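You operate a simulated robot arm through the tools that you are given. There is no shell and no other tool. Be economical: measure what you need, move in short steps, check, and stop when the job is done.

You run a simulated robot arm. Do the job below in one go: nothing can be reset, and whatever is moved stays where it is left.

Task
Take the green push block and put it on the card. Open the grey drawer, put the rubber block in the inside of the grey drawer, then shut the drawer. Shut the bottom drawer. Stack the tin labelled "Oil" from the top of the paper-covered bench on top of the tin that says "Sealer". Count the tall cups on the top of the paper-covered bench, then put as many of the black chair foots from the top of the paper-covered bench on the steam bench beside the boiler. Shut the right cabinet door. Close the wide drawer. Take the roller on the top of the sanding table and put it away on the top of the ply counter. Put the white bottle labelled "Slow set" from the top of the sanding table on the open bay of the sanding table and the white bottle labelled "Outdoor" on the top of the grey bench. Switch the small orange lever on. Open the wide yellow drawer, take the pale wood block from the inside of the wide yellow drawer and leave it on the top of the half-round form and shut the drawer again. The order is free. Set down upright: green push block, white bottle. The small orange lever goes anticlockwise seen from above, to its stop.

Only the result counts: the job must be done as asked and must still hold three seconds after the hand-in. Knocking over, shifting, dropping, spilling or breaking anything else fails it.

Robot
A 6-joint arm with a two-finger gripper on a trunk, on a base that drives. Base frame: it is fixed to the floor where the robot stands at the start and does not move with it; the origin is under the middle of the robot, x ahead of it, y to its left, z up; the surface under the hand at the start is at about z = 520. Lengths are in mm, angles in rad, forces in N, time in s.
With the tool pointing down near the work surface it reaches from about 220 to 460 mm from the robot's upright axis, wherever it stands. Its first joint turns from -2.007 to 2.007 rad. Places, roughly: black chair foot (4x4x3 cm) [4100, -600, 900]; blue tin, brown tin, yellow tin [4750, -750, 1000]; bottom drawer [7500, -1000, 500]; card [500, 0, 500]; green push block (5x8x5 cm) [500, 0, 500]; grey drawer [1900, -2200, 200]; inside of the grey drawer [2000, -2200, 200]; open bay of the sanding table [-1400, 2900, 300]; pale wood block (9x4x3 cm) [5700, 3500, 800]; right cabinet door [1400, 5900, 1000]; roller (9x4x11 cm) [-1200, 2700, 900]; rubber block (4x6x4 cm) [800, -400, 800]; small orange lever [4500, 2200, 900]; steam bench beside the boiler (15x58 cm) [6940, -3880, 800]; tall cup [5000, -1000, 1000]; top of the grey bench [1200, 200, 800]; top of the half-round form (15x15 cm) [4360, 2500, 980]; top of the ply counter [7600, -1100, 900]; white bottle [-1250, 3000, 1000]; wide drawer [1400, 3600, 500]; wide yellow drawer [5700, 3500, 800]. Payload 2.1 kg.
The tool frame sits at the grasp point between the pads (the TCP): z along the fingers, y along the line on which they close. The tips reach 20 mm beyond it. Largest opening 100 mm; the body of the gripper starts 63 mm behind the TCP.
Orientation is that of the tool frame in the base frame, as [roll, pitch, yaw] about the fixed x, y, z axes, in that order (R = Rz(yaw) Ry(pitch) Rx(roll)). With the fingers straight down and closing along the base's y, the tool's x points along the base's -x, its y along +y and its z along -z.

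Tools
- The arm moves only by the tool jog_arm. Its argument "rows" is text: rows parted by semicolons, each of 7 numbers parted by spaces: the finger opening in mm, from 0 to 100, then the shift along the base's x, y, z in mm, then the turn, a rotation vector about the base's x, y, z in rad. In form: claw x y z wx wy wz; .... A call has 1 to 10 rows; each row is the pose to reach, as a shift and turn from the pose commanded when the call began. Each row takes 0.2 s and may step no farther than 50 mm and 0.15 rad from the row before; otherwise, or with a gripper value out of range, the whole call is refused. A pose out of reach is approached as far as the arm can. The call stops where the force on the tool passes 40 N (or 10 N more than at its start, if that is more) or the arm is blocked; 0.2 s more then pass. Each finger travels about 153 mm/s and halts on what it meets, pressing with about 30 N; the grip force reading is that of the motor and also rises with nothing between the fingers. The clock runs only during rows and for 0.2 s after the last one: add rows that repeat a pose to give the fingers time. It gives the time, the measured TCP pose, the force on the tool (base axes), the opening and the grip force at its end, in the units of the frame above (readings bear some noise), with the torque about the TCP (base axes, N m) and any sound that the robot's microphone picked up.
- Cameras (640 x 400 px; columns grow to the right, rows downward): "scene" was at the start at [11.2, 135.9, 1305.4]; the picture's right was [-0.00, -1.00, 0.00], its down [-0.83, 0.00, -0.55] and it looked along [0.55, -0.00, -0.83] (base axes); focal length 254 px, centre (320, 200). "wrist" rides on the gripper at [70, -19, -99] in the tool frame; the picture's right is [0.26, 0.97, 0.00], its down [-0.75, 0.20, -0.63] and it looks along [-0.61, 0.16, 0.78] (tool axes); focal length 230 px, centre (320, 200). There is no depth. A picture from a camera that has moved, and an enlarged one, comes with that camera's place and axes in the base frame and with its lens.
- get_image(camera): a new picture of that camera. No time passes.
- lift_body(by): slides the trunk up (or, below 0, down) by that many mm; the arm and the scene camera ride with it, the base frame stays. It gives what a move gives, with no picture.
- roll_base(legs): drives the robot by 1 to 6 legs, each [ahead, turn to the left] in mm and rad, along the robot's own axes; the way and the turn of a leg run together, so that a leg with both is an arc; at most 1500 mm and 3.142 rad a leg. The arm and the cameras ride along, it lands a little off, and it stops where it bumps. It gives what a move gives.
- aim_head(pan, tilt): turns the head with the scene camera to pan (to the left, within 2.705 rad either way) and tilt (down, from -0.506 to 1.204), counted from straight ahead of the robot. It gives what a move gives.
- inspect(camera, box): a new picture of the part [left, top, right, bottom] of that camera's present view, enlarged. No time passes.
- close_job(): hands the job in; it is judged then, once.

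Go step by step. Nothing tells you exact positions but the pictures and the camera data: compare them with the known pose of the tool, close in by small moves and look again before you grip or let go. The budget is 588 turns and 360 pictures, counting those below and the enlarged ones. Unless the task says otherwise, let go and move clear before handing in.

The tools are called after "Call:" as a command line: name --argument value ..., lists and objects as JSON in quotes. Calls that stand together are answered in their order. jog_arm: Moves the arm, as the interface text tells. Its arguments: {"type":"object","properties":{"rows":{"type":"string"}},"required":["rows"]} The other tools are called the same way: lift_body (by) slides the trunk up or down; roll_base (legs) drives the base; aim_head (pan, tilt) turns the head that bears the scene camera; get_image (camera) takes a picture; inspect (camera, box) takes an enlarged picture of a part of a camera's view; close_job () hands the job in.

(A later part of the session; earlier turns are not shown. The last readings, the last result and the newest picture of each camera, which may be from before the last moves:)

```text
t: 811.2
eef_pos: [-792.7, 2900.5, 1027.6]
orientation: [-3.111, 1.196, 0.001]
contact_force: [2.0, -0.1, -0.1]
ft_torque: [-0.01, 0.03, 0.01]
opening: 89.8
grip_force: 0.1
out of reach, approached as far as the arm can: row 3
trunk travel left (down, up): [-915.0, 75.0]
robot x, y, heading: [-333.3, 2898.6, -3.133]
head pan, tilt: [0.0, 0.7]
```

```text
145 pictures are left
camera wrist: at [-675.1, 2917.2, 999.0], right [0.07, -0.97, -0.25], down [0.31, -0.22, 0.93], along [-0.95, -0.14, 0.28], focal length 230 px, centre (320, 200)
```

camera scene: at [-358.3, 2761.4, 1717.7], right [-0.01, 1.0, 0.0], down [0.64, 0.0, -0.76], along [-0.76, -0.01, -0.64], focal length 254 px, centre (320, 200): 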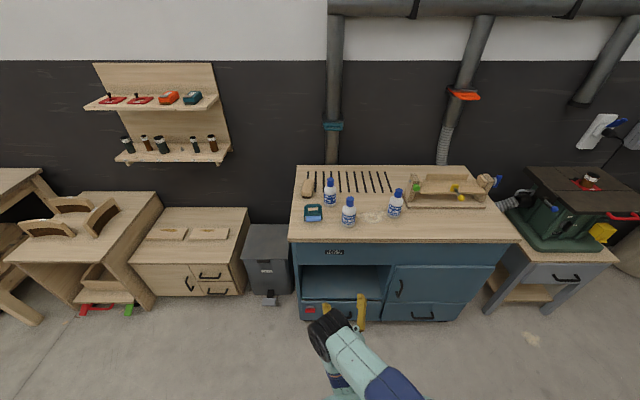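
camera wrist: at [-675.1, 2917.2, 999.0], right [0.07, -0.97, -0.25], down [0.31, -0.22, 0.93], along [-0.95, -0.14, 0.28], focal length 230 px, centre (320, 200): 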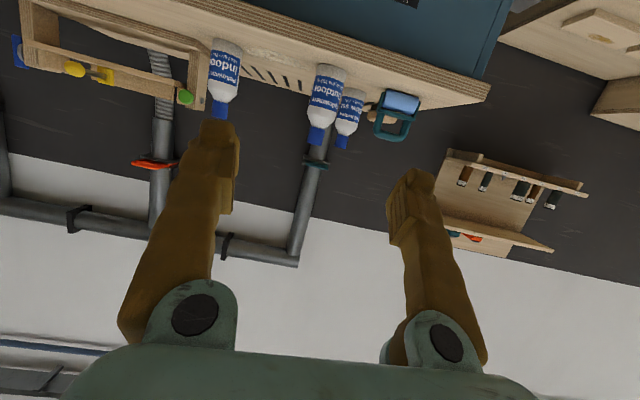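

With this yaw the camera ends up underneath, so 0.9 rad lean is the better compromise. I reduce the lean, drive up, and look at the Outdoor bottle.

Call:
jog_arm --rows "90 6 0 0 0 -0.15 0;90 12 0 -20 0 -0.3 0;90 12 0 -40 0 -0.3 0;90 12 0 -60 0 -0.3 0"

Call:
roll_base --legs '[[250, 0]]'

Call:
get_image --camera "wrist"

Call:
get_image --camera "scene"

```text
t: 812.2
eef_pos: [-780.5, 2900.1, 967.4]
orientation: [-3.111, 0.894, 0.001]
contact_force: [0.6, 0.0, 0.6]
ft_torque: [0.01, -0.01, -0.01]
opening: 90.0
grip_force: 0.1
trunk travel left (down, up): [-915.0, 75.0]
robot x, y, heading: [-334.3, 2903.7, -3.136]
head pan, tilt: [0.0, 0.7]
```

```text
t: 814.1
eef_pos: [-1027.5, 2898.2, 966.3]
orientation: [-3.112, 0.896, 0.004]
contact_force: [-0.6, -0.1, 0.4]
ft_torque: [0.02, 0.02, -0.01]
opening: 90.3
grip_force: 0.1
trunk travel left (down, up): [-915.0, 75.0]
robot x, y, heading: [-580.2, 2900.6, -3.131]
head pan, tilt: [0.0, 0.7]
```

```text
144 pictures are left
camera wrist: at [-907.3, 2914.6, 975.0], right [0.14, -0.97, -0.22], down [0.02, -0.22, 0.98], along [-0.99, -0.14, -0.01], focal length 230 px, centre (320, 200)
```

wrist: 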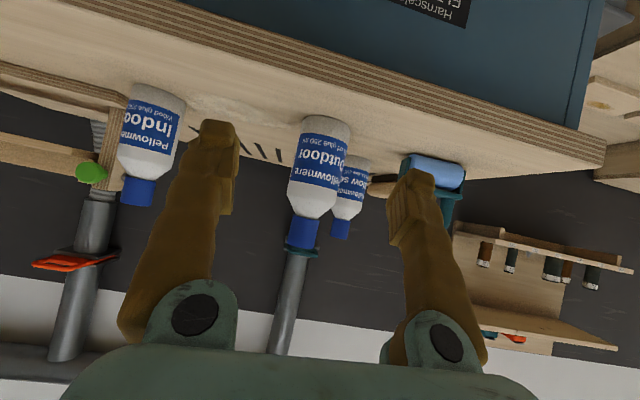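

```text
143 pictures are left
camera scene: at [-604.3, 2758.8, 1717.7], right [-0.01, 1.0, 0.0], down [0.64, 0.01, -0.77], along [-0.77, -0.01, -0.64], focal length 254 px, centre (320, 200)
```

scene: 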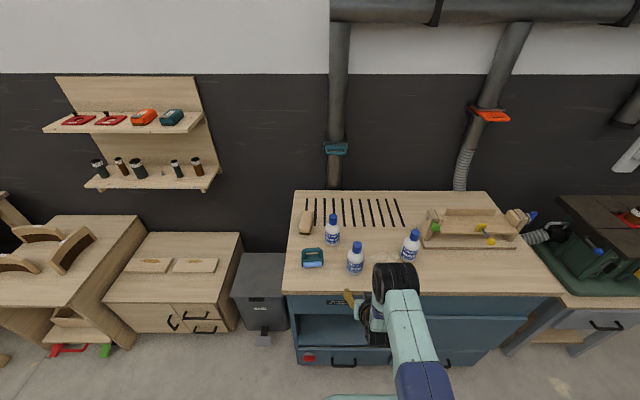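

Outdoor stands at about (-1181, 2888), table z≈885. I lower to grip height and drive straight in with open fingers.

Call:
jog_arm --rows "95 0 -5 -15 0 0 0;95 0 -9 -25 0 0 0;95 0 -9 -25 0 0 0"

Call:
roll_base --legs '[[100, 0]]'

Call:
get_image --camera "wrist"

Call:
get_image --camera "scene"

```text
t: 814.9
eef_pos: [-1029.7, 2887.2, 942.9]
orientation: [-3.113, 0.895, 0.004]
contact_force: [-0.6, 0.4, -0.1]
ft_torque: [0.0, -0.01, 0.0]
opening: 95.1
grip_force: 0.0
trunk travel left (down, up): [-915.0, 75.0]
robot x, y, heading: [-583.1, 2902.9, -3.134]
head pan, tilt: [0.0, 0.7]
```

```text
t: 816.0
eef_pos: [-1117.1, 2886.9, 947.3]
orientation: [-3.113, 0.903, 0.004]
contact_force: [-0.6, 0.2, -1.4]
ft_torque: [0.02, 0.03, 0.02]
opening: 95.0
grip_force: 0.1
trunk travel left (down, up): [-915.0, 75.0]
robot x, y, heading: [-682.1, 2897.4, -3.13]
head pan, tilt: [0.0, 0.7]
```

```text
142 pictures are left
camera wrist: at [-996.3, 2903.8, 953.4], right [0.14, -0.96, -0.22], down [0.03, -0.22, 0.98], along [-0.99, -0.14, -0.01], focal length 230 px, centre (320, 200)
```

wrist: 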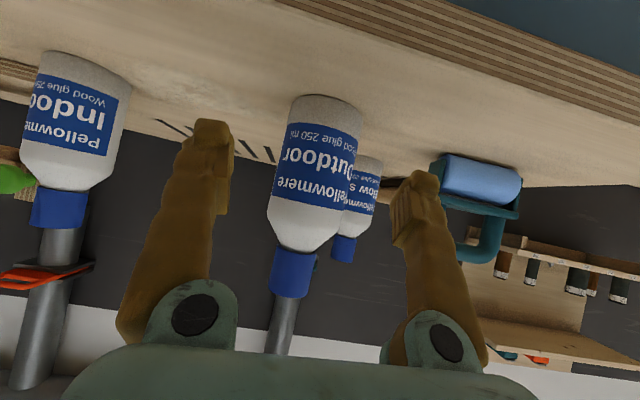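

```text
141 pictures are left
camera scene: at [-697.0, 2757.6, 1717.6], right [-0.01, 1.0, 0.0], down [0.64, 0.01, -0.77], along [-0.77, -0.01, -0.64], focal length 254 px, centre (320, 200)
```

scene: 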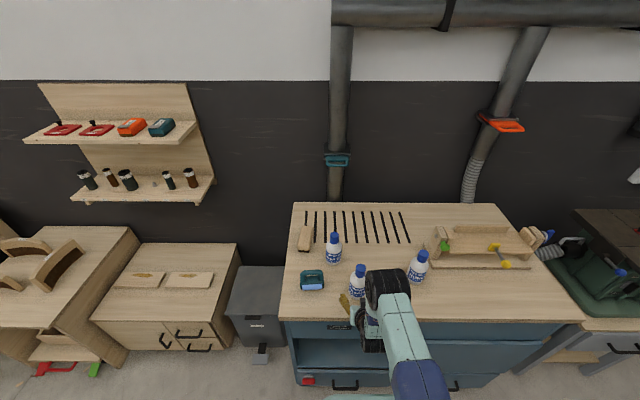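

Well centred. I advance 64 mm more and close.

Call:
roll_base --legs '[[64, 0]]'

Call:
get_image --camera "wrist"

```text
t: 817.6
eef_pos: [-1114.8, 2886.4, 970.1]
orientation: [-3.117, 0.949, 0.0]
contact_force: [-1.4, 0.1, -0.9]
ft_torque: [0.01, 0.04, -0.01]
opening: 94.8
grip_force: 0.0
trunk travel left (down, up): [-915.0, 75.0]
robot x, y, heading: [-743.9, 2897.9, -3.135]
head pan, tilt: [0.0, 0.7]
stopped in leg 1: the robot was blocked; the commanded pose is now the measured one
```

```text
140 pictures are left
camera wrist: at [-993.2, 2903.7, 971.3], right [0.13, -0.97, -0.22], down [0.07, -0.22, 0.97], along [-0.99, -0.14, 0.04], focal length 230 px, centre (320, 200)
```

wrist: 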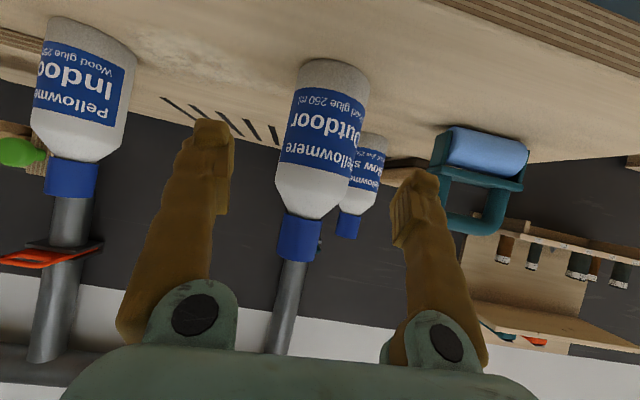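

Something on the arm met an obstacle (the hand was pushed back). I look closely.

Call:
inspect --camera "scene" --box '[270, 210, 470, 400]'

Call:
aim_head --pan -0.4 --tilt 1.1

Call:
get_image --camera "scene"

```text
2.11 times, centred on (370, 305) of scene
camera zoom: at [-726.5, 2757.3, 1720.3], right [-0.01, 1.0, 0.0], down [0.62, 0.01, -0.78], along [-0.78, -0.01, -0.62], focal length 534 px, centre (215, -21)
```

zoom: 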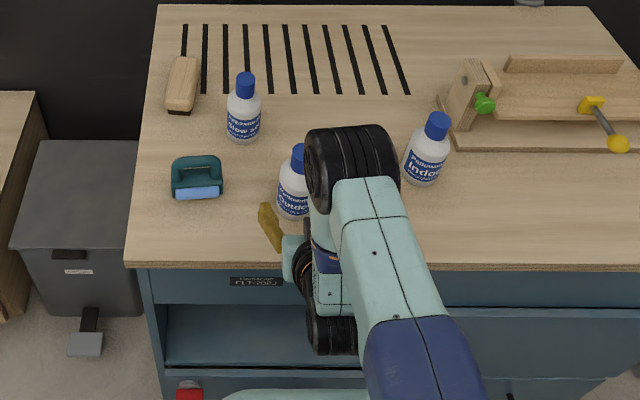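

```text
t: 818.4
eef_pos: [-1131.5, 2885.8, 962.5]
orientation: [-3.118, 0.933, 0.004]
contact_force: [0.0, 0.3, 0.0]
ft_torque: [0.0, 0.03, 0.02]
opening: 94.9
grip_force: 0.1
trunk travel left (down, up): [-915.0, 75.0]
robot x, y, heading: [-744.3, 2900.8, -3.131]
head pan, tilt: [-0.4, 1.1]
```

```text
138 pictures are left
camera scene: at [-731.8, 2781.8, 1687.6], right [0.38, 0.92, 0.0], down [0.82, -0.34, -0.46], along [-0.43, 0.17, -0.89], focal length 254 px, centre (320, 200)
```

scene: 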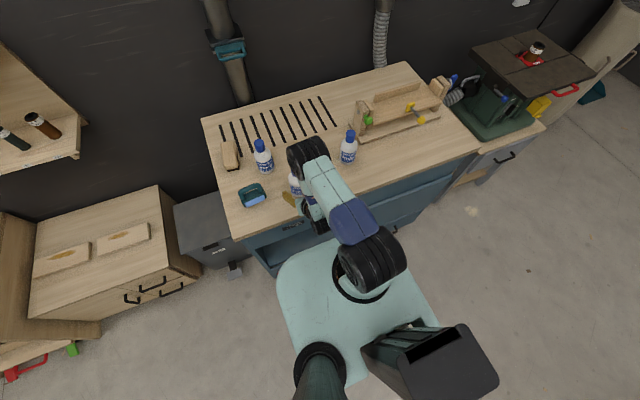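

The folded wrist likely touched the cabinet. I'll back off and use a more extended reach with less lean (0.65 rad, about 530 mm out).

Call:
roll_base --legs '[[-220, 0]]'

Call:
jog_arm --rows "95 -30 0 10 0 -0.1 0;95 -60 0 10 0 -0.2 0;95 -90 0 0 0 -0.28 0;95 -120 0 -10 0 -0.28 0;95 -140 0 -17 0 -0.28 0;95 -140 0 -17 0 -0.28 0"

Call:
aim_head --pan 0 --tilt 0.8

Call:
get_image --camera "scene"

Call:
get_image --camera "wrist"

```text
t: 820.1
eef_pos: [-916.4, 2888.5, 959.6]
orientation: [-3.117, 0.927, -0.003]
contact_force: [-0.2, -1.2, 0.2]
ft_torque: [0.0, 0.0, 0.0]
opening: 94.8
grip_force: 0.1
trunk travel left (down, up): [-915.0, 75.0]
robot x, y, heading: [-523.6, 2896.5, -3.139]
head pan, tilt: [-0.4, 1.1]
```

```text
t: 821.5
eef_pos: [-1056.7, 2889.3, 943.0]
orientation: [-3.116, 0.647, -0.002]
contact_force: [0.6, 0.6, 0.0]
ft_torque: [0.0, 0.05, -0.03]
opening: 95.2
grip_force: 0.0
trunk travel left (down, up): [-915.0, 75.0]
robot x, y, heading: [-524.3, 2898.5, -3.134]
head pan, tilt: [-0.4, 1.1]
```

```text
t: 822.4
eef_pos: [-1056.8, 2890.2, 942.3]
orientation: [-3.117, 0.647, -0.002]
contact_force: [-0.5, -0.8, 0.0]
ft_torque: [0.0, 0.01, -0.01]
opening: 95.1
grip_force: 0.1
trunk travel left (down, up): [-915.0, 75.0]
robot x, y, heading: [-525.7, 2900.8, -3.134]
head pan, tilt: [0.0, 0.799]
```

```text
137 pictures are left
camera scene: at [-544.3, 2759.0, 1709.3], right [0.0, 1.0, 0.0], down [0.72, 0.0, -0.7], along [-0.7, 0.0, -0.72], focal length 254 px, centre (320, 200)
```

scene: 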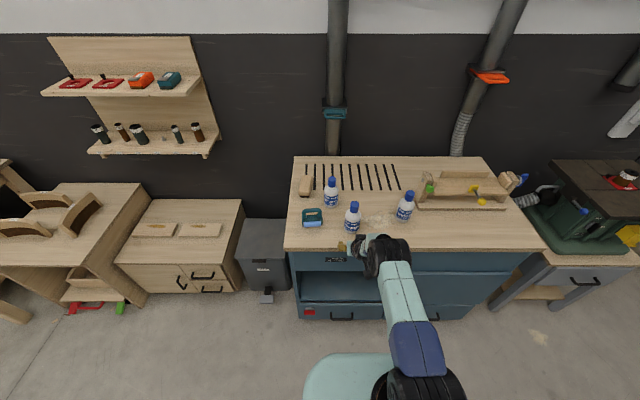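

```text
136 pictures are left
camera wrist: at [-941.9, 2906.6, 980.0], right [0.19, -0.97, -0.17], down [-0.22, -0.22, 0.95], along [-0.96, -0.14, -0.26], focal length 230 px, centre (320, 200)
```

wrist: 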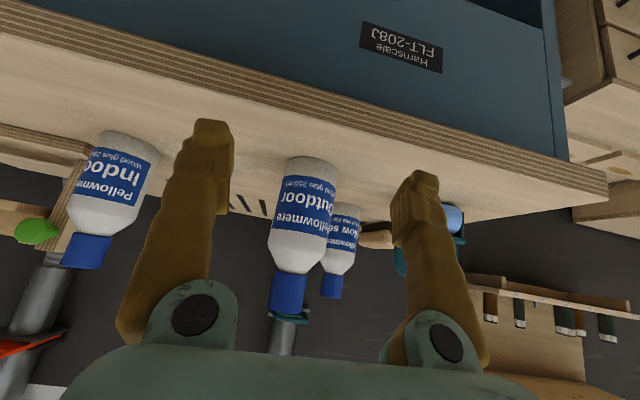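

Extended and clear. I drive in 120 mm.

Call:
roll_base --legs '[[80, 0]]'

Call:
roll_base --legs '[[42, 0]]'

Call:
get_image --camera "wrist"

```text
t: 823.5
eef_pos: [-1135.3, 2886.3, 946.2]
orientation: [-3.117, 0.656, 0.0]
contact_force: [-1.0, 0.9, -2.4]
ft_torque: [0.02, 0.0, 0.0]
opening: 94.9
grip_force: 0.2
trunk travel left (down, up): [-915.0, 75.0]
robot x, y, heading: [-610.5, 2903.3, -3.137]
head pan, tilt: [0.0, 0.799]
```

```text
t: 824.3
eef_pos: [-1181.8, 2883.0, 948.1]
orientation: [-3.123, 0.659, -0.001]
contact_force: [-1.3, -0.4, 0.9]
ft_torque: [-0.01, -0.01, 0.01]
opening: 95.1
grip_force: 0.0
trunk travel left (down, up): [-915.0, 75.0]
robot x, y, heading: [-646.3, 2896.6, -3.137]
head pan, tilt: [0.0, 0.799]
```

```text
135 pictures are left
camera wrist: at [-1065.7, 2900.7, 983.1], right [0.19, -0.97, -0.17], down [-0.21, -0.21, 0.95], along [-0.96, -0.15, -0.24], focal length 230 px, centre (320, 200)
```

wrist: 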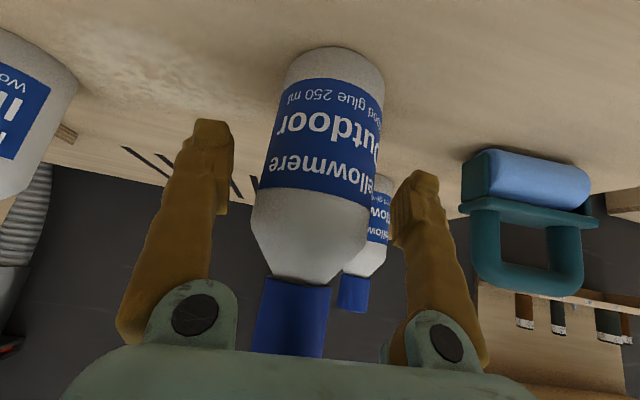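

The bottle is between the fingers. I close and lift.

Call:
jog_arm --rows "80 0 2 -2 0 0 0;65 0 2 -2 0 0 0;50 0 2 -2 0 0 0;50 0 2 -2 0 0 0"

Call:
jog_arm --rows "50 0 0 20 0 0 0;50 0 0 50 0 0 0;50 0 0 70 0 0 0;50 0 0 70 0 0 0"

Call:
get_image --camera "wrist"

```text
t: 825.3
eef_pos: [-1164.2, 2885.7, 952.7]
orientation: [-3.124, 0.679, -0.001]
contact_force: [0.0, -0.4, -1.3]
ft_torque: [-0.02, -0.01, 0.0]
opening: 54.8
grip_force: 29.8
trunk travel left (down, up): [-915.0, 75.0]
robot x, y, heading: [-645.0, 2901.3, -3.143]
head pan, tilt: [0.0, 0.799]
```

```text
t: 826.3
eef_pos: [-1165.3, 2885.7, 1022.7]
orientation: [-3.122, 0.679, -0.002]
contact_force: [-0.3, -0.3, -1.4]
ft_torque: [-0.01, -0.02, 0.0]
opening: 54.5
grip_force: 29.9
trunk travel left (down, up): [-915.0, 75.0]
robot x, y, heading: [-651.1, 2899.7, -3.138]
head pan, tilt: [0.0, 0.799]
```

```text
134 pictures are left
camera wrist: at [-1048.7, 2903.2, 1055.5], right [0.19, -0.97, -0.18], down [-0.19, -0.21, 0.96], along [-0.96, -0.15, -0.23], focal length 230 px, centre (320, 200)
```

wrist: 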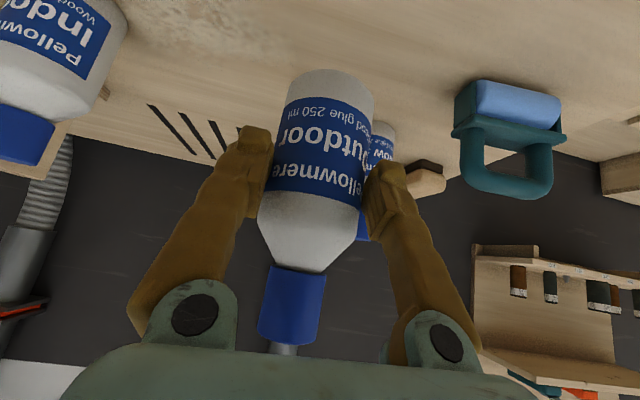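

Outdoor is in hand. I back out and drive down the aisle to the right end of the grey bench.

Call:
roll_base --legs '[[-270, 0], [0, 1.59], [1500, 0], [1500, 0], [780, 0], [0, 1.545]]'

```text
t: 853.6
eef_pos: [297.0, -864.7, 1021.4]
orientation: [-3.122, 0.678, 3.112]
contact_force: [0.6, -0.2, -2.8]
ft_torque: [0.0, 0.09, 0.01]
opening: 52.1
grip_force: 30.1
trunk travel left (down, up): [-915.0, 75.0]
robot x, y, heading: [-220.0, -865.4, -0.024]
head pan, tilt: [0.0, 0.799]
```

Call:
get_image --camera "wrist"

Call:
get_image --camera "scene"

```text
133 pictures are left
camera wrist: at [180.3, -876.6, 1055.2], right [-0.16, 0.97, -0.18], down [0.2, 0.21, 0.96], along [0.97, 0.12, -0.23], focal length 230 px, centre (320, 200)
```

wrist: 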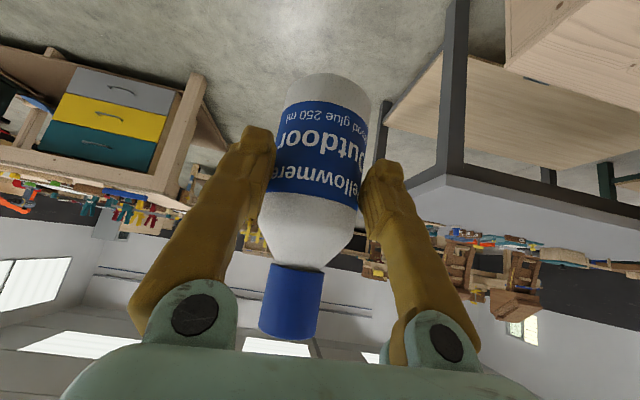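

```text
132 pictures are left
camera scene: at [-194.7, -724.0, 1709.3], right [-0.02, -1.0, 0.0], down [-0.72, 0.02, -0.7], along [0.7, -0.02, -0.72], focal length 254 px, centre (320, 200)
```

scene: 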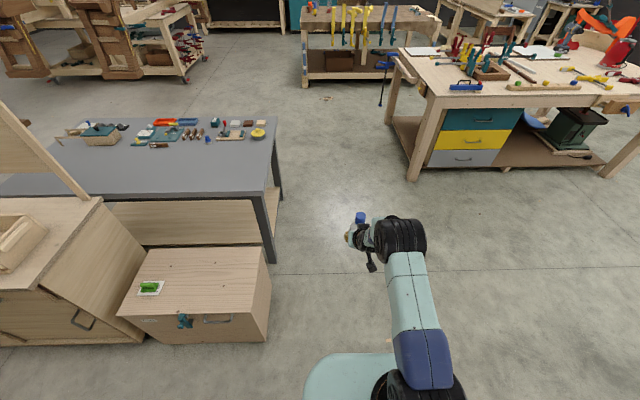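

The grip is slightly off-centre but holding. I continue gently to the bench end.

Call:
roll_base --legs '[[1160, 0], [0, 1.595]]'

Call:
get_image --camera "wrist"

Call:
get_image --camera "scene"

```text
t: 863.5
eef_pos: [964.1, -376.4, 1021.4]
orientation: [-3.122, 0.679, -1.589]
contact_force: [0.5, -0.8, -1.9]
ft_torque: [-0.07, 0.0, 0.0]
opening: 51.7
grip_force: 29.5
trunk travel left (down, up): [-915.0, 75.0]
robot x, y, heading: [969.8, -895.4, 1.561]
head pan, tilt: [0.0, 0.799]
```

```text
131 pictures are left
camera wrist: at [979.4, -492.1, 1055.2], right [-0.97, -0.17, -0.18], down [-0.21, 0.2, 0.96], along [-0.13, 0.97, -0.23], focal length 230 px, centre (320, 200)
```

wrist: 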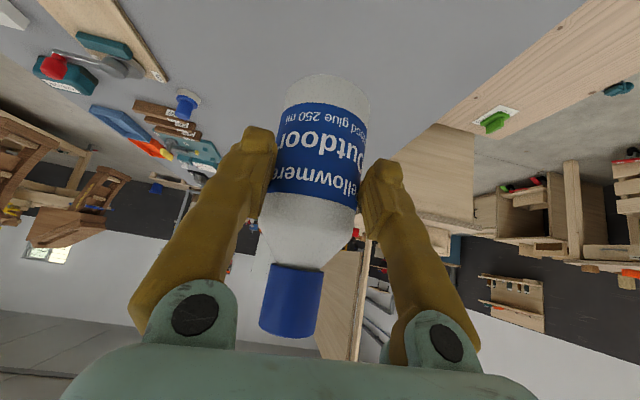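

```text
130 pictures are left
camera scene: at [830.7, -871.1, 1709.3], right [1.0, -0.01, 0.0], down [-0.01, -0.72, -0.7], along [0.01, 0.7, -0.72], focal length 254 px, centre (320, 200)
```

scene: 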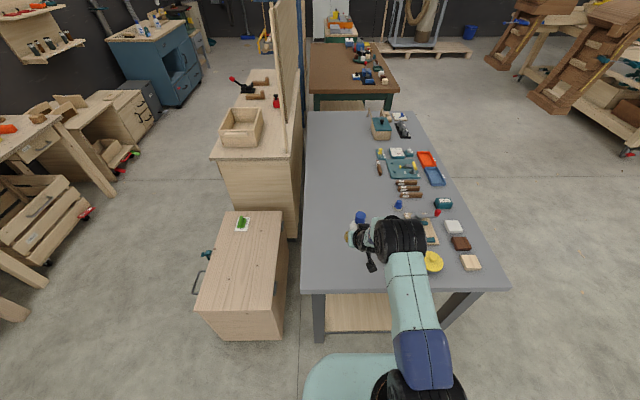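

Clear space on the bench. I drive 45 mm, lower the trunk 125 mm, then jog down to contact.

Call:
roll_base --legs '[[45, 0]]'

Call:
lift_body --by -125

Call:
jog_arm --rows "50 0 0 -12 0 0 0;50 0 0 -20 0 0 0;50 0 0 -26 0 0 0;50 0 0 -31 0 0 0;50 0 0 -36 0 0 0;50 0 0 -41 0 0 0;50 0 0 -46 0 0 0"

Call:
get_image --camera "wrist"

```text
t: 864.5
eef_pos: [964.3, -336.2, 1023.0]
orientation: [-3.122, 0.683, -1.588]
contact_force: [0.0, 0.8, -3.5]
ft_torque: [-0.06, 0.02, -0.04]
opening: 51.4
grip_force: 29.6
trunk travel left (down, up): [-915.0, 75.0]
robot x, y, heading: [969.7, -853.8, 1.561]
head pan, tilt: [0.0, 0.799]
```

```text
t: 866.0
eef_pos: [965.1, -337.5, 899.7]
orientation: [-3.122, 0.686, -1.587]
contact_force: [-0.1, 0.0, -1.6]
ft_torque: [-0.07, 0.01, -0.03]
opening: 51.0
grip_force: 30.2
trunk travel left (down, up): [-790.0, 200.0]
robot x, y, heading: [968.2, -845.9, 1.553]
head pan, tilt: [0.0, 0.799]
```

```text
t: 867.6
eef_pos: [964.2, -339.6, 854.2]
orientation: [-3.122, 0.687, -1.588]
contact_force: [0.5, -0.4, 1.1]
ft_torque: [0.01, 0.03, 0.03]
opening: 50.0
grip_force: 0.0
trunk travel left (down, up): [-790.0, 200.0]
robot x, y, heading: [971.4, -851.4, 1.556]
head pan, tilt: [0.0, 0.799]
```

```text
129 pictures are left
camera wrist: at [979.1, -455.4, 886.9], right [-0.97, -0.17, -0.18], down [-0.21, 0.19, 0.96], along [-0.13, 0.97, -0.22], focal length 230 px, centre (320, 200)
```

wrist: 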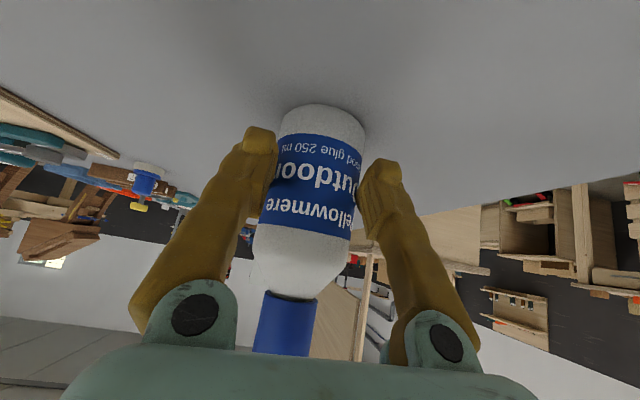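

The bottle stands on the bench, loose between the fingers. I open wide and back straight out.

Call:
jog_arm --rows "70 0 0 0 0 0 0;90 0 0 0 0 0 0;95 0 0 0 0 0 0"

Call:
roll_base --legs '[[-150, 0]]'

Call:
get_image --camera "wrist"

```text
t: 868.4
eef_pos: [964.7, -338.7, 855.4]
orientation: [-3.122, 0.685, -1.59]
contact_force: [0.2, -0.6, 0.2]
ft_torque: [-0.01, -0.01, -0.01]
opening: 94.9
grip_force: 0.0
trunk travel left (down, up): [-790.0, 200.0]
robot x, y, heading: [969.3, -850.4, 1.561]
head pan, tilt: [0.0, 0.799]
```

```text
t: 869.8
eef_pos: [965.9, -487.8, 854.2]
orientation: [-3.122, 0.684, -1.591]
contact_force: [-1.0, 0.0, 0.2]
ft_torque: [0.01, 0.03, 0.0]
opening: 94.8
grip_force: 0.0
trunk travel left (down, up): [-790.0, 200.0]
robot x, y, heading: [969.1, -1003.5, 1.553]
head pan, tilt: [0.0, 0.799]
```

```text
128 pictures are left
camera wrist: at [978.8, -603.9, 886.3], right [-0.97, -0.17, -0.18], down [-0.21, 0.19, 0.96], along [-0.13, 0.97, -0.22], focal length 230 px, centre (320, 200)
```

wrist: 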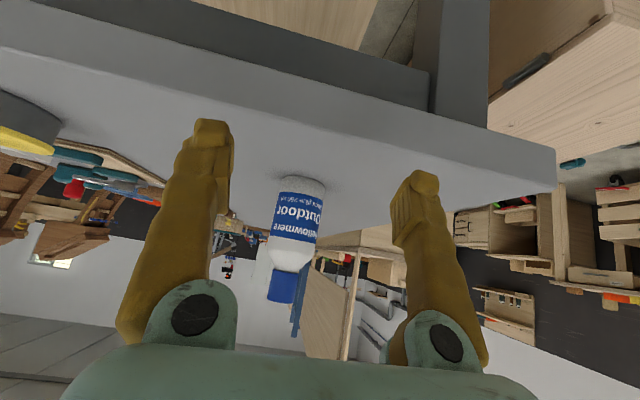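

Outdoor stands upright on the grey bench. I go back to the sanding table for "Slow set".

Call:
lift_body --by 125

Call:
roll_base --legs '[[0, 1.6], [1240, 0], [0, -1.58], [1500, 0], [1500, 0], [790, 0]]'

```text
t: 871.3
eef_pos: [965.0, -488.2, 979.1]
orientation: [-3.123, 0.684, -1.592]
contact_force: [1.2, 0.0, 0.1]
ft_torque: [0.01, 0.04, -0.01]
opening: 94.7
grip_force: 0.1
trunk travel left (down, up): [-915.0, 75.0]
robot x, y, heading: [969.5, -995.8, 1.553]
head pan, tilt: [0.0, 0.799]
```

```text
t: 903.3
eef_pos: [-514.8, 3270.9, 979.4]
orientation: [-3.122, 0.685, -1.523]
contact_force: [0.5, 0.6, -0.6]
ft_torque: [0.01, 0.0, 0.02]
opening: 95.1
grip_force: 0.1
trunk travel left (down, up): [-915.0, 75.0]
robot x, y, heading: [-478.0, 2765.4, 1.624]
head pan, tilt: [0.0, 0.799]
```

Call:
roll_base --legs '[[0, 1.518]]'

Call:
jog_arm --rows "95 -20 20 40 0 0.06 0;95 -40 40 80 0 0.115 0;95 -60 40 100 0 0.115 0;95 -60 40 100 0 0.115 0"

Call:
get_image --camera "scene"

Call:
get_image --camera "wrist"

```text
t: 907.5
eef_pos: [-984.8, 2744.7, 979.2]
orientation: [-3.123, 0.684, 0.005]
contact_force: [-0.2, 0.0, 0.1]
ft_torque: [0.03, 0.01, 0.02]
opening: 95.1
grip_force: 0.0
trunk travel left (down, up): [-915.0, 75.0]
robot x, y, heading: [-471.5, 2761.8, -3.132]
head pan, tilt: [0.0, 0.799]
```

```text
t: 908.5
eef_pos: [-1046.6, 2786.7, 1080.5]
orientation: [-3.12, 0.799, 0.004]
contact_force: [0.3, 0.2, 0.4]
ft_torque: [-0.03, -0.01, 0.03]
opening: 95.1
grip_force: 0.0
trunk travel left (down, up): [-915.0, 75.0]
robot x, y, heading: [-477.7, 2762.9, -3.136]
head pan, tilt: [0.0, 0.799]
```

```text
127 pictures are left
camera scene: at [-493.8, 2621.6, 1709.3], right [-0.01, 1.0, 0.0], down [0.72, 0.01, -0.7], along [-0.7, -0.01, -0.72], focal length 254 px, centre (320, 200)
```

scene: 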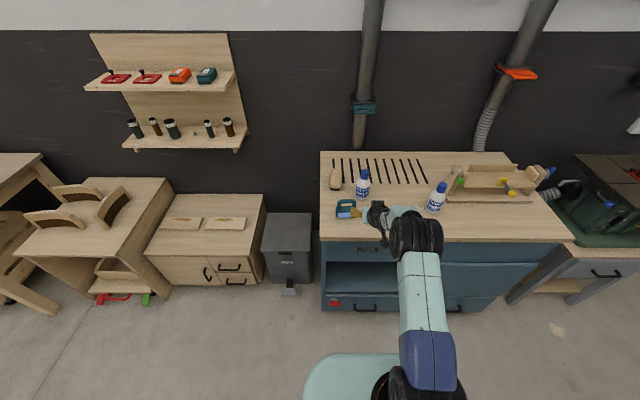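

```text
126 pictures are left
camera wrist: at [-926.7, 2804.3, 1100.4], right [0.17, -0.96, -0.2], down [-0.07, -0.21, 0.97], along [-0.98, -0.15, -0.11], focal length 230 px, centre (320, 200)
```

wrist: 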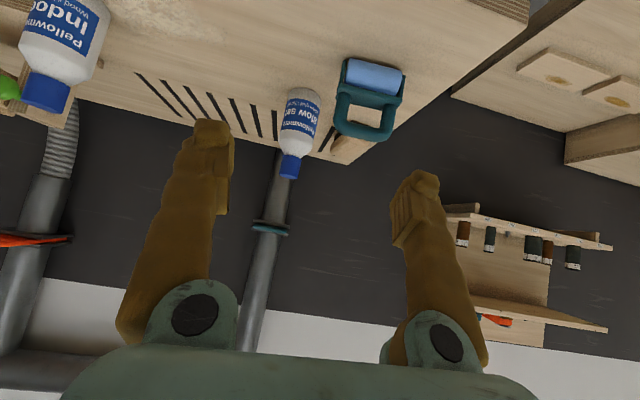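

Slow set confirmed at about (-1309, 2806). I drive forward above the table and line up over it.

Call:
roll_base --legs '[[235, 0]]'

Call:
jog_arm --rows "95 -10 9 0 0 0 0;95 -20 18 0 0 0 0;95 -20 18 0 0 0 0"

Call:
get_image --camera "wrist"

```text
t: 910.2
eef_pos: [-1280.7, 2782.0, 1082.2]
orientation: [-3.121, 0.802, 0.008]
contact_force: [0.1, -0.6, 0.7]
ft_torque: [0.0, 0.03, 0.0]
opening: 95.1
grip_force: 0.0
trunk travel left (down, up): [-915.0, 75.0]
robot x, y, heading: [-711.0, 2760.3, -3.129]
head pan, tilt: [0.0, 0.799]
```

```text
t: 911.0
eef_pos: [-1299.7, 2796.7, 1080.6]
orientation: [-3.126, 0.801, 0.008]
contact_force: [0.4, 1.3, 0.2]
ft_torque: [-0.01, -0.02, 0.0]
opening: 95.1
grip_force: 0.0
out of reach, approached as far as the arm can: row 2, 3
trunk travel left (down, up): [-915.0, 75.0]
robot x, y, heading: [-710.7, 2757.1, -3.134]
head pan, tilt: [0.0, 0.799]
```

```text
125 pictures are left
camera wrist: at [-1180.2, 2814.8, 1099.5], right [0.18, -0.96, -0.2], down [-0.07, -0.21, 0.97], along [-0.98, -0.16, -0.11], focal length 230 px, centre (320, 200)
```

wrist: 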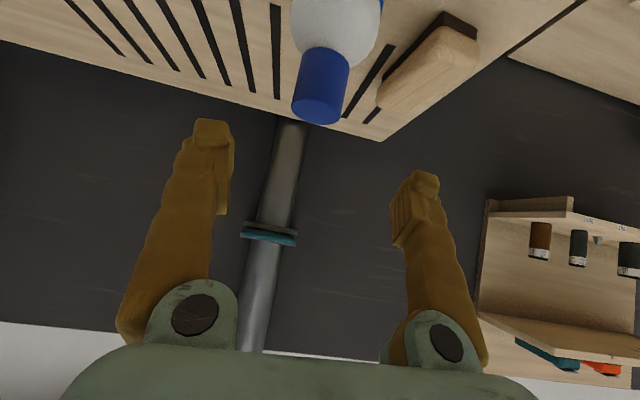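

I descend vertically around the bottle.

Call:
roll_base --legs '[[12, 0]]'

Call:
jog_arm --rows "95 0 6 -35 0 0 0;95 0 6 -70 0 0 0;95 0 6 -105 0 0 0;95 0 6 -138 0 0 0;95 0 6 -138 0 0 0"

Call:
get_image --camera "wrist"

```text
t: 911.8
eef_pos: [-1309.4, 2795.1, 1082.2]
orientation: [-3.126, 0.802, 0.01]
contact_force: [0.4, 0.7, 0.2]
ft_torque: [0.0, 0.0, 0.02]
opening: 94.9
grip_force: 0.1
trunk travel left (down, up): [-915.0, 75.0]
robot x, y, heading: [-723.5, 2761.2, -3.124]
head pan, tilt: [0.0, 0.799]
```

```text
t: 913.0
eef_pos: [-1310.6, 2801.4, 944.0]
orientation: [-3.125, 0.801, 0.008]
contact_force: [0.9, 0.1, 0.7]
ft_torque: [0.02, 0.0, 0.0]
opening: 95.1
grip_force: 0.1
trunk travel left (down, up): [-915.0, 75.0]
robot x, y, heading: [-722.7, 2762.7, -3.126]
head pan, tilt: [0.0, 0.799]
```

```text
124 pictures are left
camera wrist: at [-1190.3, 2820.1, 961.4], right [0.18, -0.96, -0.2], down [-0.07, -0.21, 0.97], along [-0.98, -0.16, -0.11], focal length 230 px, centre (320, 200)
```

wrist: 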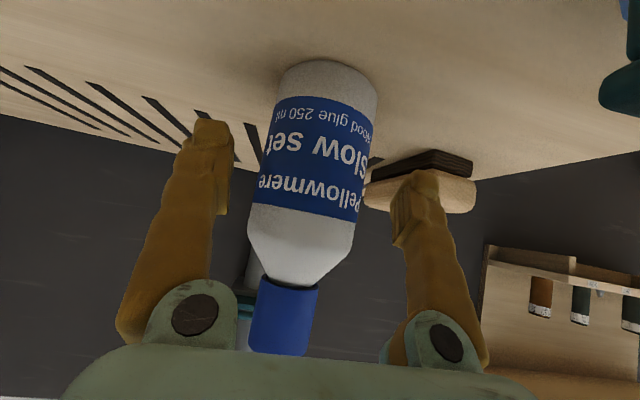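

Centred on the bottle. I close firmly and lift.

Call:
jog_arm --rows "80 -1 3 0 0 0 0;60 -1 3 0 0 0 0;35 -1 3 0 0 0 0;20 -1 3 0 0 0 0"

Call:
jog_arm --rows "20 0 0 30 0 0 0;20 0 0 70 0 0 0;20 0 0 110 0 0 0;20 0 0 140 0 0 0;20 0 0 140 0 0 0"

Call:
roll_base --legs '[[-330, 0]]'

Call:
get_image --camera "wrist"

Call:
get_image --camera "scene"

```text
t: 914.0
eef_pos: [-1312.9, 2804.6, 942.3]
orientation: [-3.126, 0.801, 0.009]
contact_force: [-0.3, 1.2, 0.4]
ft_torque: [0.02, 0.04, -0.04]
opening: 58.8
grip_force: 30.3
trunk travel left (down, up): [-915.0, 75.0]
robot x, y, heading: [-721.1, 2756.3, -3.13]
head pan, tilt: [0.0, 0.799]
```

```text
t: 915.2
eef_pos: [-1311.7, 2804.4, 1084.3]
orientation: [-3.125, 0.8, 0.007]
contact_force: [-0.8, -0.3, -2.2]
ft_torque: [0.01, 0.01, 0.0]
opening: 58.9
grip_force: 30.0
trunk travel left (down, up): [-915.0, 75.0]
robot x, y, heading: [-722.2, 2761.3, -3.128]
head pan, tilt: [0.0, 0.799]
```

```text
t: 917.4
eef_pos: [-976.8, 2811.3, 1083.3]
orientation: [-3.126, 0.799, 0.004]
contact_force: [0.0, -0.7, -2.1]
ft_torque: [0.02, -0.06, 0.03]
opening: 58.7
grip_force: 30.3
trunk travel left (down, up): [-915.0, 75.0]
robot x, y, heading: [-385.9, 2763.6, -3.133]
head pan, tilt: [0.0, 0.799]
```

```text
123 pictures are left
camera wrist: at [-858.2, 2830.2, 1102.7], right [0.17, -0.97, -0.2], down [-0.07, -0.21, 0.97], along [-0.98, -0.15, -0.11], focal length 230 px, centre (320, 200)
```

wrist: 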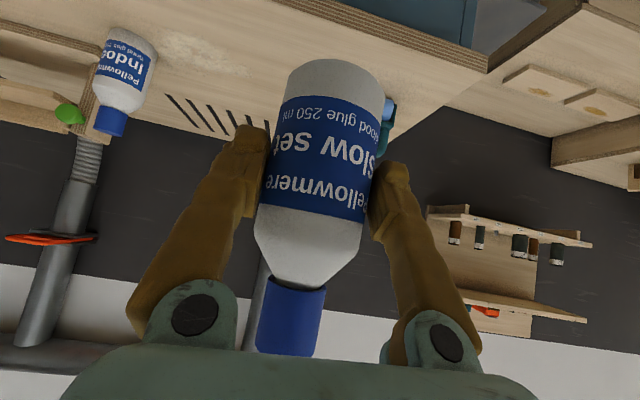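

```text
122 pictures are left
camera scene: at [-408.7, 2622.6, 1709.3], right [-0.01, 1.0, 0.0], down [0.72, 0.01, -0.7], along [-0.7, -0.01, -0.72], focal length 254 px, centre (320, 200)
```

scene: 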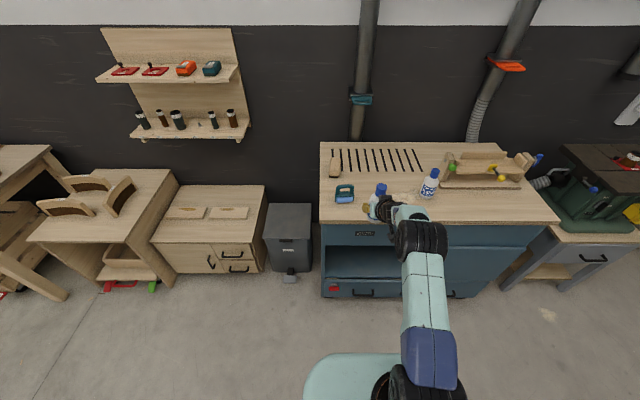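

Firm grip on "Slow set". I lower in front of the cabinet and look into the bay.

Call:
lift_body --by -400

Call:
lift_body --by -140

Call:
get_image --camera "wrist"

Call:
get_image --camera "scene"

```text
t: 921.2
eef_pos: [-976.2, 2812.5, 684.2]
orientation: [-3.124, 0.802, 0.004]
contact_force: [-0.1, 0.5, -2.6]
ft_torque: [-0.03, -0.02, -0.01]
opening: 58.5
grip_force: 30.0
trunk travel left (down, up): [-515.0, 475.0]
robot x, y, heading: [-386.8, 2766.9, -3.135]
head pan, tilt: [0.0, 0.799]
```

```text
t: 922.9
eef_pos: [-975.8, 2811.8, 545.5]
orientation: [-3.125, 0.801, 0.004]
contact_force: [-0.2, 0.3, -2.2]
ft_torque: [0.01, 0.0, 0.03]
opening: 58.9
grip_force: 29.6
trunk travel left (down, up): [-375.0, 615.0]
robot x, y, heading: [-385.5, 2763.3, -3.134]
head pan, tilt: [0.0, 0.799]
```

```text
121 pictures are left
camera wrist: at [-856.4, 2830.3, 563.5], right [0.17, -0.97, -0.2], down [-0.07, -0.21, 0.97], along [-0.98, -0.15, -0.11], focal length 230 px, centre (320, 200)
```

wrist: 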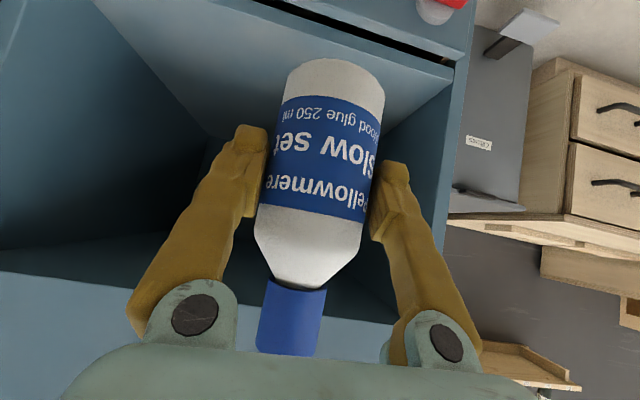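

```text
120 pictures are left
camera scene: at [-406.0, 2622.7, 1169.4], right [-0.01, 1.0, 0.0], down [0.72, 0.01, -0.7], along [-0.7, -0.01, -0.72], focal length 254 px, centre (320, 200)
```

scene: 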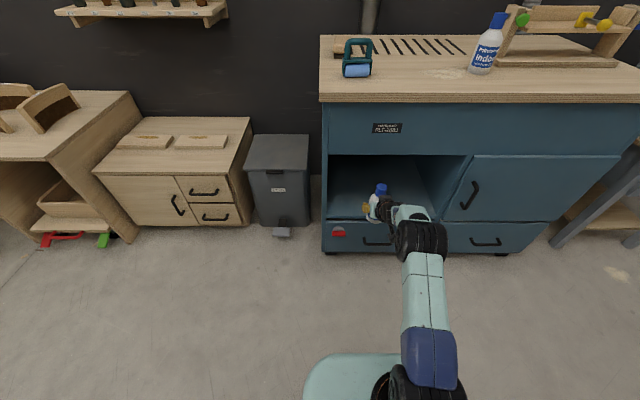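

The bay spans y 2650–3110, floor z≈350, top 681. I lower 105 mm more and drive in.

Call:
lift_body --by -105

Call:
roll_base --legs '[[120, 0]]'

Call:
get_image --camera "wrist"

Call:
get_image --camera "scene"

```text
t: 924.2
eef_pos: [-976.5, 2810.8, 438.6]
orientation: [-3.126, 0.801, 0.004]
contact_force: [1.4, 0.5, -1.3]
ft_torque: [0.01, -0.06, -0.01]
opening: 58.6
grip_force: 29.8
trunk travel left (down, up): [-270.0, 720.0]
robot x, y, heading: [-387.4, 2766.5, -3.13]
head pan, tilt: [0.0, 0.799]
```

```text
t: 925.5
eef_pos: [-1095.0, 2811.1, 439.1]
orientation: [-3.126, 0.801, 0.004]
contact_force: [-0.3, -0.2, -2.0]
ft_torque: [0.01, -0.03, 0.01]
opening: 58.6
grip_force: 29.9
trunk travel left (down, up): [-270.0, 720.0]
robot x, y, heading: [-502.2, 2761.8, -3.138]
head pan, tilt: [0.0, 0.799]
```

```text
119 pictures are left
camera wrist: at [-975.4, 2829.8, 458.3], right [0.17, -0.97, -0.2], down [-0.07, -0.21, 0.97], along [-0.98, -0.15, -0.11], focal length 230 px, centre (320, 200)
```

wrist: 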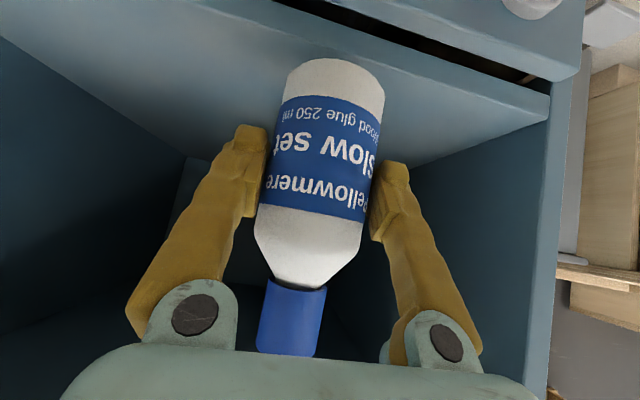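

```text
118 pictures are left
camera scene: at [-525.4, 2621.9, 1064.3], right [-0.01, 1.0, 0.0], down [0.72, 0.0, -0.7], along [-0.7, 0.0, -0.72], focal length 254 px, centre (320, 200)
```

scene: 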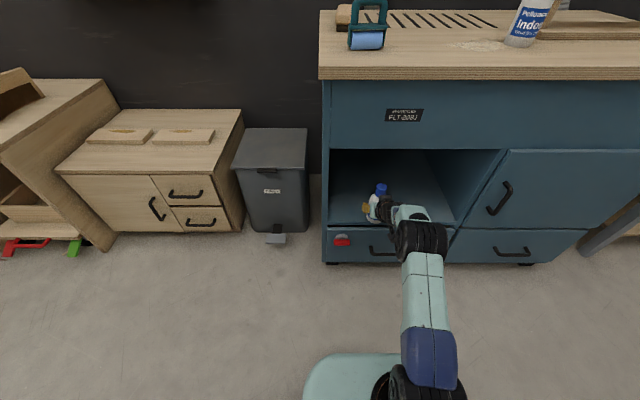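

I drive in 95 mm further.

Call:
roll_base --legs '[[95, 0]]'

Call:
jog_arm --rows "20 0 0 -8 0 0 0;20 0 0 -14 0 0 0;20 0 0 -19 0 0 0;20 0 0 -24 0 0 0;20 0 0 -29 0 0 0;20 0 0 -34 0 0 0;20 0 0 -39 0 0 0;20 0 0 -44 0 0 0"

Call:
get_image --camera "wrist"

```text
t: 926.6
eef_pos: [-1190.4, 2809.8, 438.6]
orientation: [-3.127, 0.801, 0.004]
contact_force: [-0.7, 0.4, -2.1]
ft_torque: [0.01, 0.01, 0.01]
opening: 58.5
grip_force: 30.5
trunk travel left (down, up): [-270.0, 720.0]
robot x, y, heading: [-601.5, 2762.6, -3.134]
head pan, tilt: [0.0, 0.799]
```

```text
t: 928.4
eef_pos: [-1188.8, 2810.4, 401.5]
orientation: [-3.125, 0.813, 0.003]
contact_force: [-5.2, 1.2, 22.9]
ft_torque: [-0.05, 0.42, -0.02]
opening: 58.8
grip_force: 29.9
trunk travel left (down, up): [-270.0, 720.0]
robot x, y, heading: [-599.0, 2762.2, -3.134]
head pan, tilt: [0.0, 0.799]
```

```text
117 pictures are left
camera wrist: at [-1070.1, 2829.0, 418.4], right [0.17, -0.97, -0.2], down [-0.06, -0.21, 0.98], along [-0.98, -0.15, -0.09], focal length 230 px, centre (320, 200)
```

wrist: 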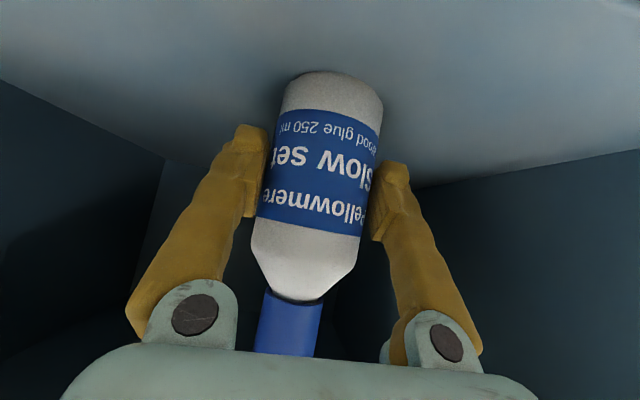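

The bottle stands on the bay floor. I open and back straight out.

Call:
jog_arm --rows "50 0 0 2 0 0 0;75 0 0 3 0 0 0;95 0 0 3 0 0 0;95 0 0 3 0 0 0"

Call:
roll_base --legs '[[-60, 0]]'

Call:
get_image --camera "wrist"

Call:
roll_base --legs '[[-240, 0]]'

Call:
get_image --camera "wrist"

```text
t: 929.4
eef_pos: [-1189.1, 2811.7, 398.6]
orientation: [-3.126, 0.801, 0.003]
contact_force: [-0.1, 0.1, 0.2]
ft_torque: [-0.02, 0.02, 0.0]
opening: 95.0
grip_force: 0.1
trunk travel left (down, up): [-270.0, 720.0]
robot x, y, heading: [-600.0, 2758.0, -3.139]
head pan, tilt: [0.0, 0.799]
```

```text
t: 930.4
eef_pos: [-1129.6, 2810.4, 398.6]
orientation: [-3.125, 0.8, 0.004]
contact_force: [0.7, 0.3, 0.4]
ft_torque: [0.0, -0.02, 0.0]
opening: 94.9
grip_force: 0.1
trunk travel left (down, up): [-270.0, 720.0]
robot x, y, heading: [-536.7, 2761.8, -3.135]
head pan, tilt: [0.0, 0.799]
```

```text
116 pictures are left
camera wrist: at [-1009.1, 2829.5, 417.3], right [0.17, -0.97, -0.2], down [-0.07, -0.21, 0.97], along [-0.98, -0.15, -0.11], focal length 230 px, centre (320, 200)
```

wrist: 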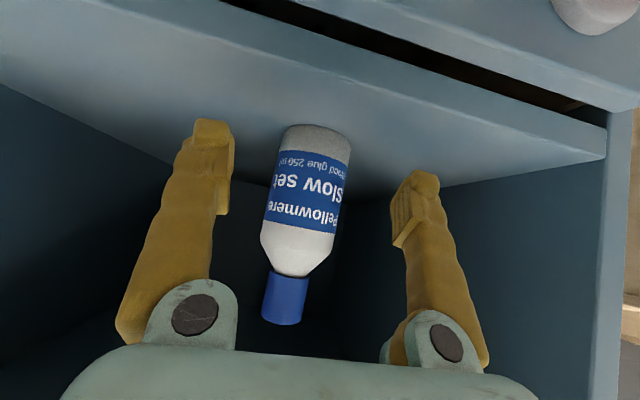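

```text
t: 932.2
eef_pos: [-886.7, 2813.2, 398.1]
orientation: [-3.125, 0.8, 0.001]
contact_force: [0.3, 0.4, -0.4]
ft_torque: [0.01, 0.0, 0.01]
opening: 94.9
grip_force: 0.2
trunk travel left (down, up): [-270.0, 720.0]
robot x, y, heading: [-295.2, 2760.4, -3.136]
head pan, tilt: [0.0, 0.799]
```

```text
115 pictures are left
camera wrist: at [-766.9, 2831.9, 417.3], right [0.17, -0.97, -0.2], down [-0.07, -0.21, 0.97], along [-0.98, -0.15, -0.11], focal length 230 px, centre (320, 200)
```

wrist: 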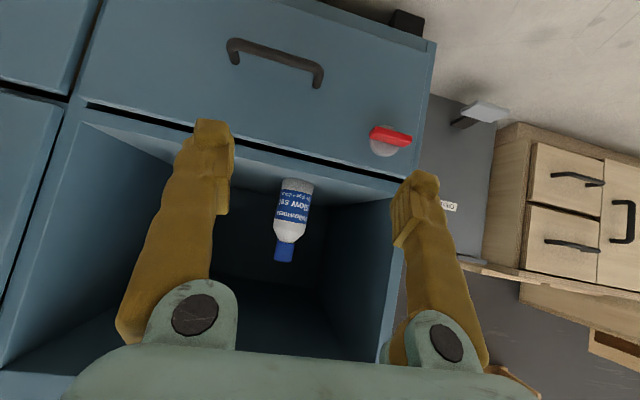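

"Slow set" stands upright in the open bay. Now the roller: I raise the trunk, set the tool vertical and turn it to close along x.

Call:
lift_body --by 400

Call:
lift_body --by 250

Call:
jog_arm --rows "90 30 0 0 0 -0.15 0;80 60 0 0 0 -0.3 0;70 90 0 0 0 -0.45 0;60 120 0 0 0 -0.6 0;60 150 0 0 0 -0.75 0;60 180 0 0 0 -0.8 0;60 180 -20 20 0 -0.8 0"

Call:
jog_arm --rows "60 0 -10 0 0 0 0.15;60 0 -20 0 0 0 0.3;60 0 -30 0 0 0 0.45;60 0 -40 0 0 0 0.6;60 0 -50 0 0 0 0.75;60 0 -60 0 0 0 0.9;60 0 -65 0 0 0 1.05;60 0 -65 0 0 0 1.2;60 0 -65 0 0 0 1.35;60 0 -65 0 0 0 1.5"

Call:
get_image --camera "scene"

```text
t: 936.0
eef_pos: [-887.0, 2812.4, 799.0]
orientation: [-3.125, 0.8, 0.0]
contact_force: [0.7, 0.4, 0.7]
ft_torque: [0.01, 0.01, -0.04]
opening: 95.1
grip_force: 0.2
trunk travel left (down, up): [-670.0, 320.0]
robot x, y, heading: [-301.2, 2763.1, -3.139]
head pan, tilt: [0.0, 0.799]
```

```text
t: 938.6
eef_pos: [-885.2, 2813.3, 1047.7]
orientation: [-3.126, 0.802, 0.001]
contact_force: [0.3, 0.2, -0.5]
ft_torque: [0.0, 0.01, 0.01]
opening: 95.3
grip_force: 0.1
trunk travel left (down, up): [-920.0, 70.0]
robot x, y, heading: [-295.0, 2763.8, -3.138]
head pan, tilt: [0.0, 0.799]
```

```text
t: 940.2
eef_pos: [-693.6, 2823.5, 1025.9]
orientation: [3.089, 0.177, 0.002]
contact_force: [0.2, -0.1, 0.5]
ft_torque: [-0.04, -0.03, 0.0]
opening: 59.8
grip_force: 0.1
out of reach, approached as far as the arm can: row 1, 2, 3, 4, 5, 6, 7
trunk travel left (down, up): [-920.0, 70.0]
robot x, y, heading: [-296.2, 2766.3, -3.137]
head pan, tilt: [0.0, 0.799]
```

```text
t: 942.4
eef_pos: [-691.0, 2755.3, 1023.9]
orientation: [3.092, 0.188, 1.505]
contact_force: [0.1, -0.1, -1.1]
ft_torque: [0.0, 0.02, -0.01]
opening: 60.1
grip_force: 0.0
trunk travel left (down, up): [-920.0, 70.0]
robot x, y, heading: [-297.3, 2760.9, -3.139]
head pan, tilt: [0.0, 0.799]
```

```text
114 pictures are left
camera scene: at [-316.9, 2622.9, 1714.3], right [0.0, 1.0, 0.0], down [0.72, 0.0, -0.7], along [-0.7, 0.0, -0.72], focal length 254 px, centre (320, 200)
```

scene: 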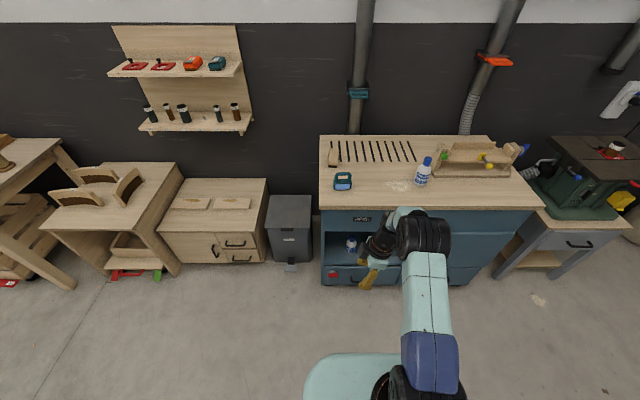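

The wrist branch flipped again; I repeat the unwinding sequence here in free space.

Call:
jog_arm --rows "60 0 0 0 -0.14 0 0;60 0 0 0 -0.28 0 0;60 -10 0 0 -0.42 0 0;60 -20 0 0 -0.52 0 0"

Call:
jog_arm --rows "60 -12 0 0 0 0.115 -0.096;60 -24 0 0 0 0.23 -0.192;60 -36 0 0 0 0.345 -0.288;60 -48 0 0 0 0.46 -0.384;60 -60 0 0 0 0.575 -0.48;60 -72 0 0 0 0.69 -0.576;60 -80 0 0 0 0.805 -0.672;60 -85 0 0 0 0.92 -0.768;60 -90 0 0 0 1.035 -0.864;60 -90 0 0 0 1.15 -0.96"

```text
t: 943.4
eef_pos: [-713.4, 2757.0, 1024.9]
orientation: [3.045, 0.7, 1.485]
contact_force: [-0.1, 1.5, -0.5]
ft_torque: [-0.02, 0.05, 0.0]
opening: 60.0
grip_force: 0.1
trunk travel left (down, up): [-920.0, 70.0]
robot x, y, heading: [-299.5, 2763.1, -3.137]
head pan, tilt: [0.0, 0.799]
```

```text
t: 945.6
eef_pos: [-804.3, 2757.6, 1025.3]
orientation: [-1.687, 0.762, 1.566]
contact_force: [-0.1, 0.3, 0.0]
ft_torque: [-0.03, -0.04, 0.01]
opening: 60.0
grip_force: 0.0
trunk travel left (down, up): [-920.0, 70.0]
robot x, y, heading: [-296.1, 2765.7, -3.137]
head pan, tilt: [0.0, 0.799]
```

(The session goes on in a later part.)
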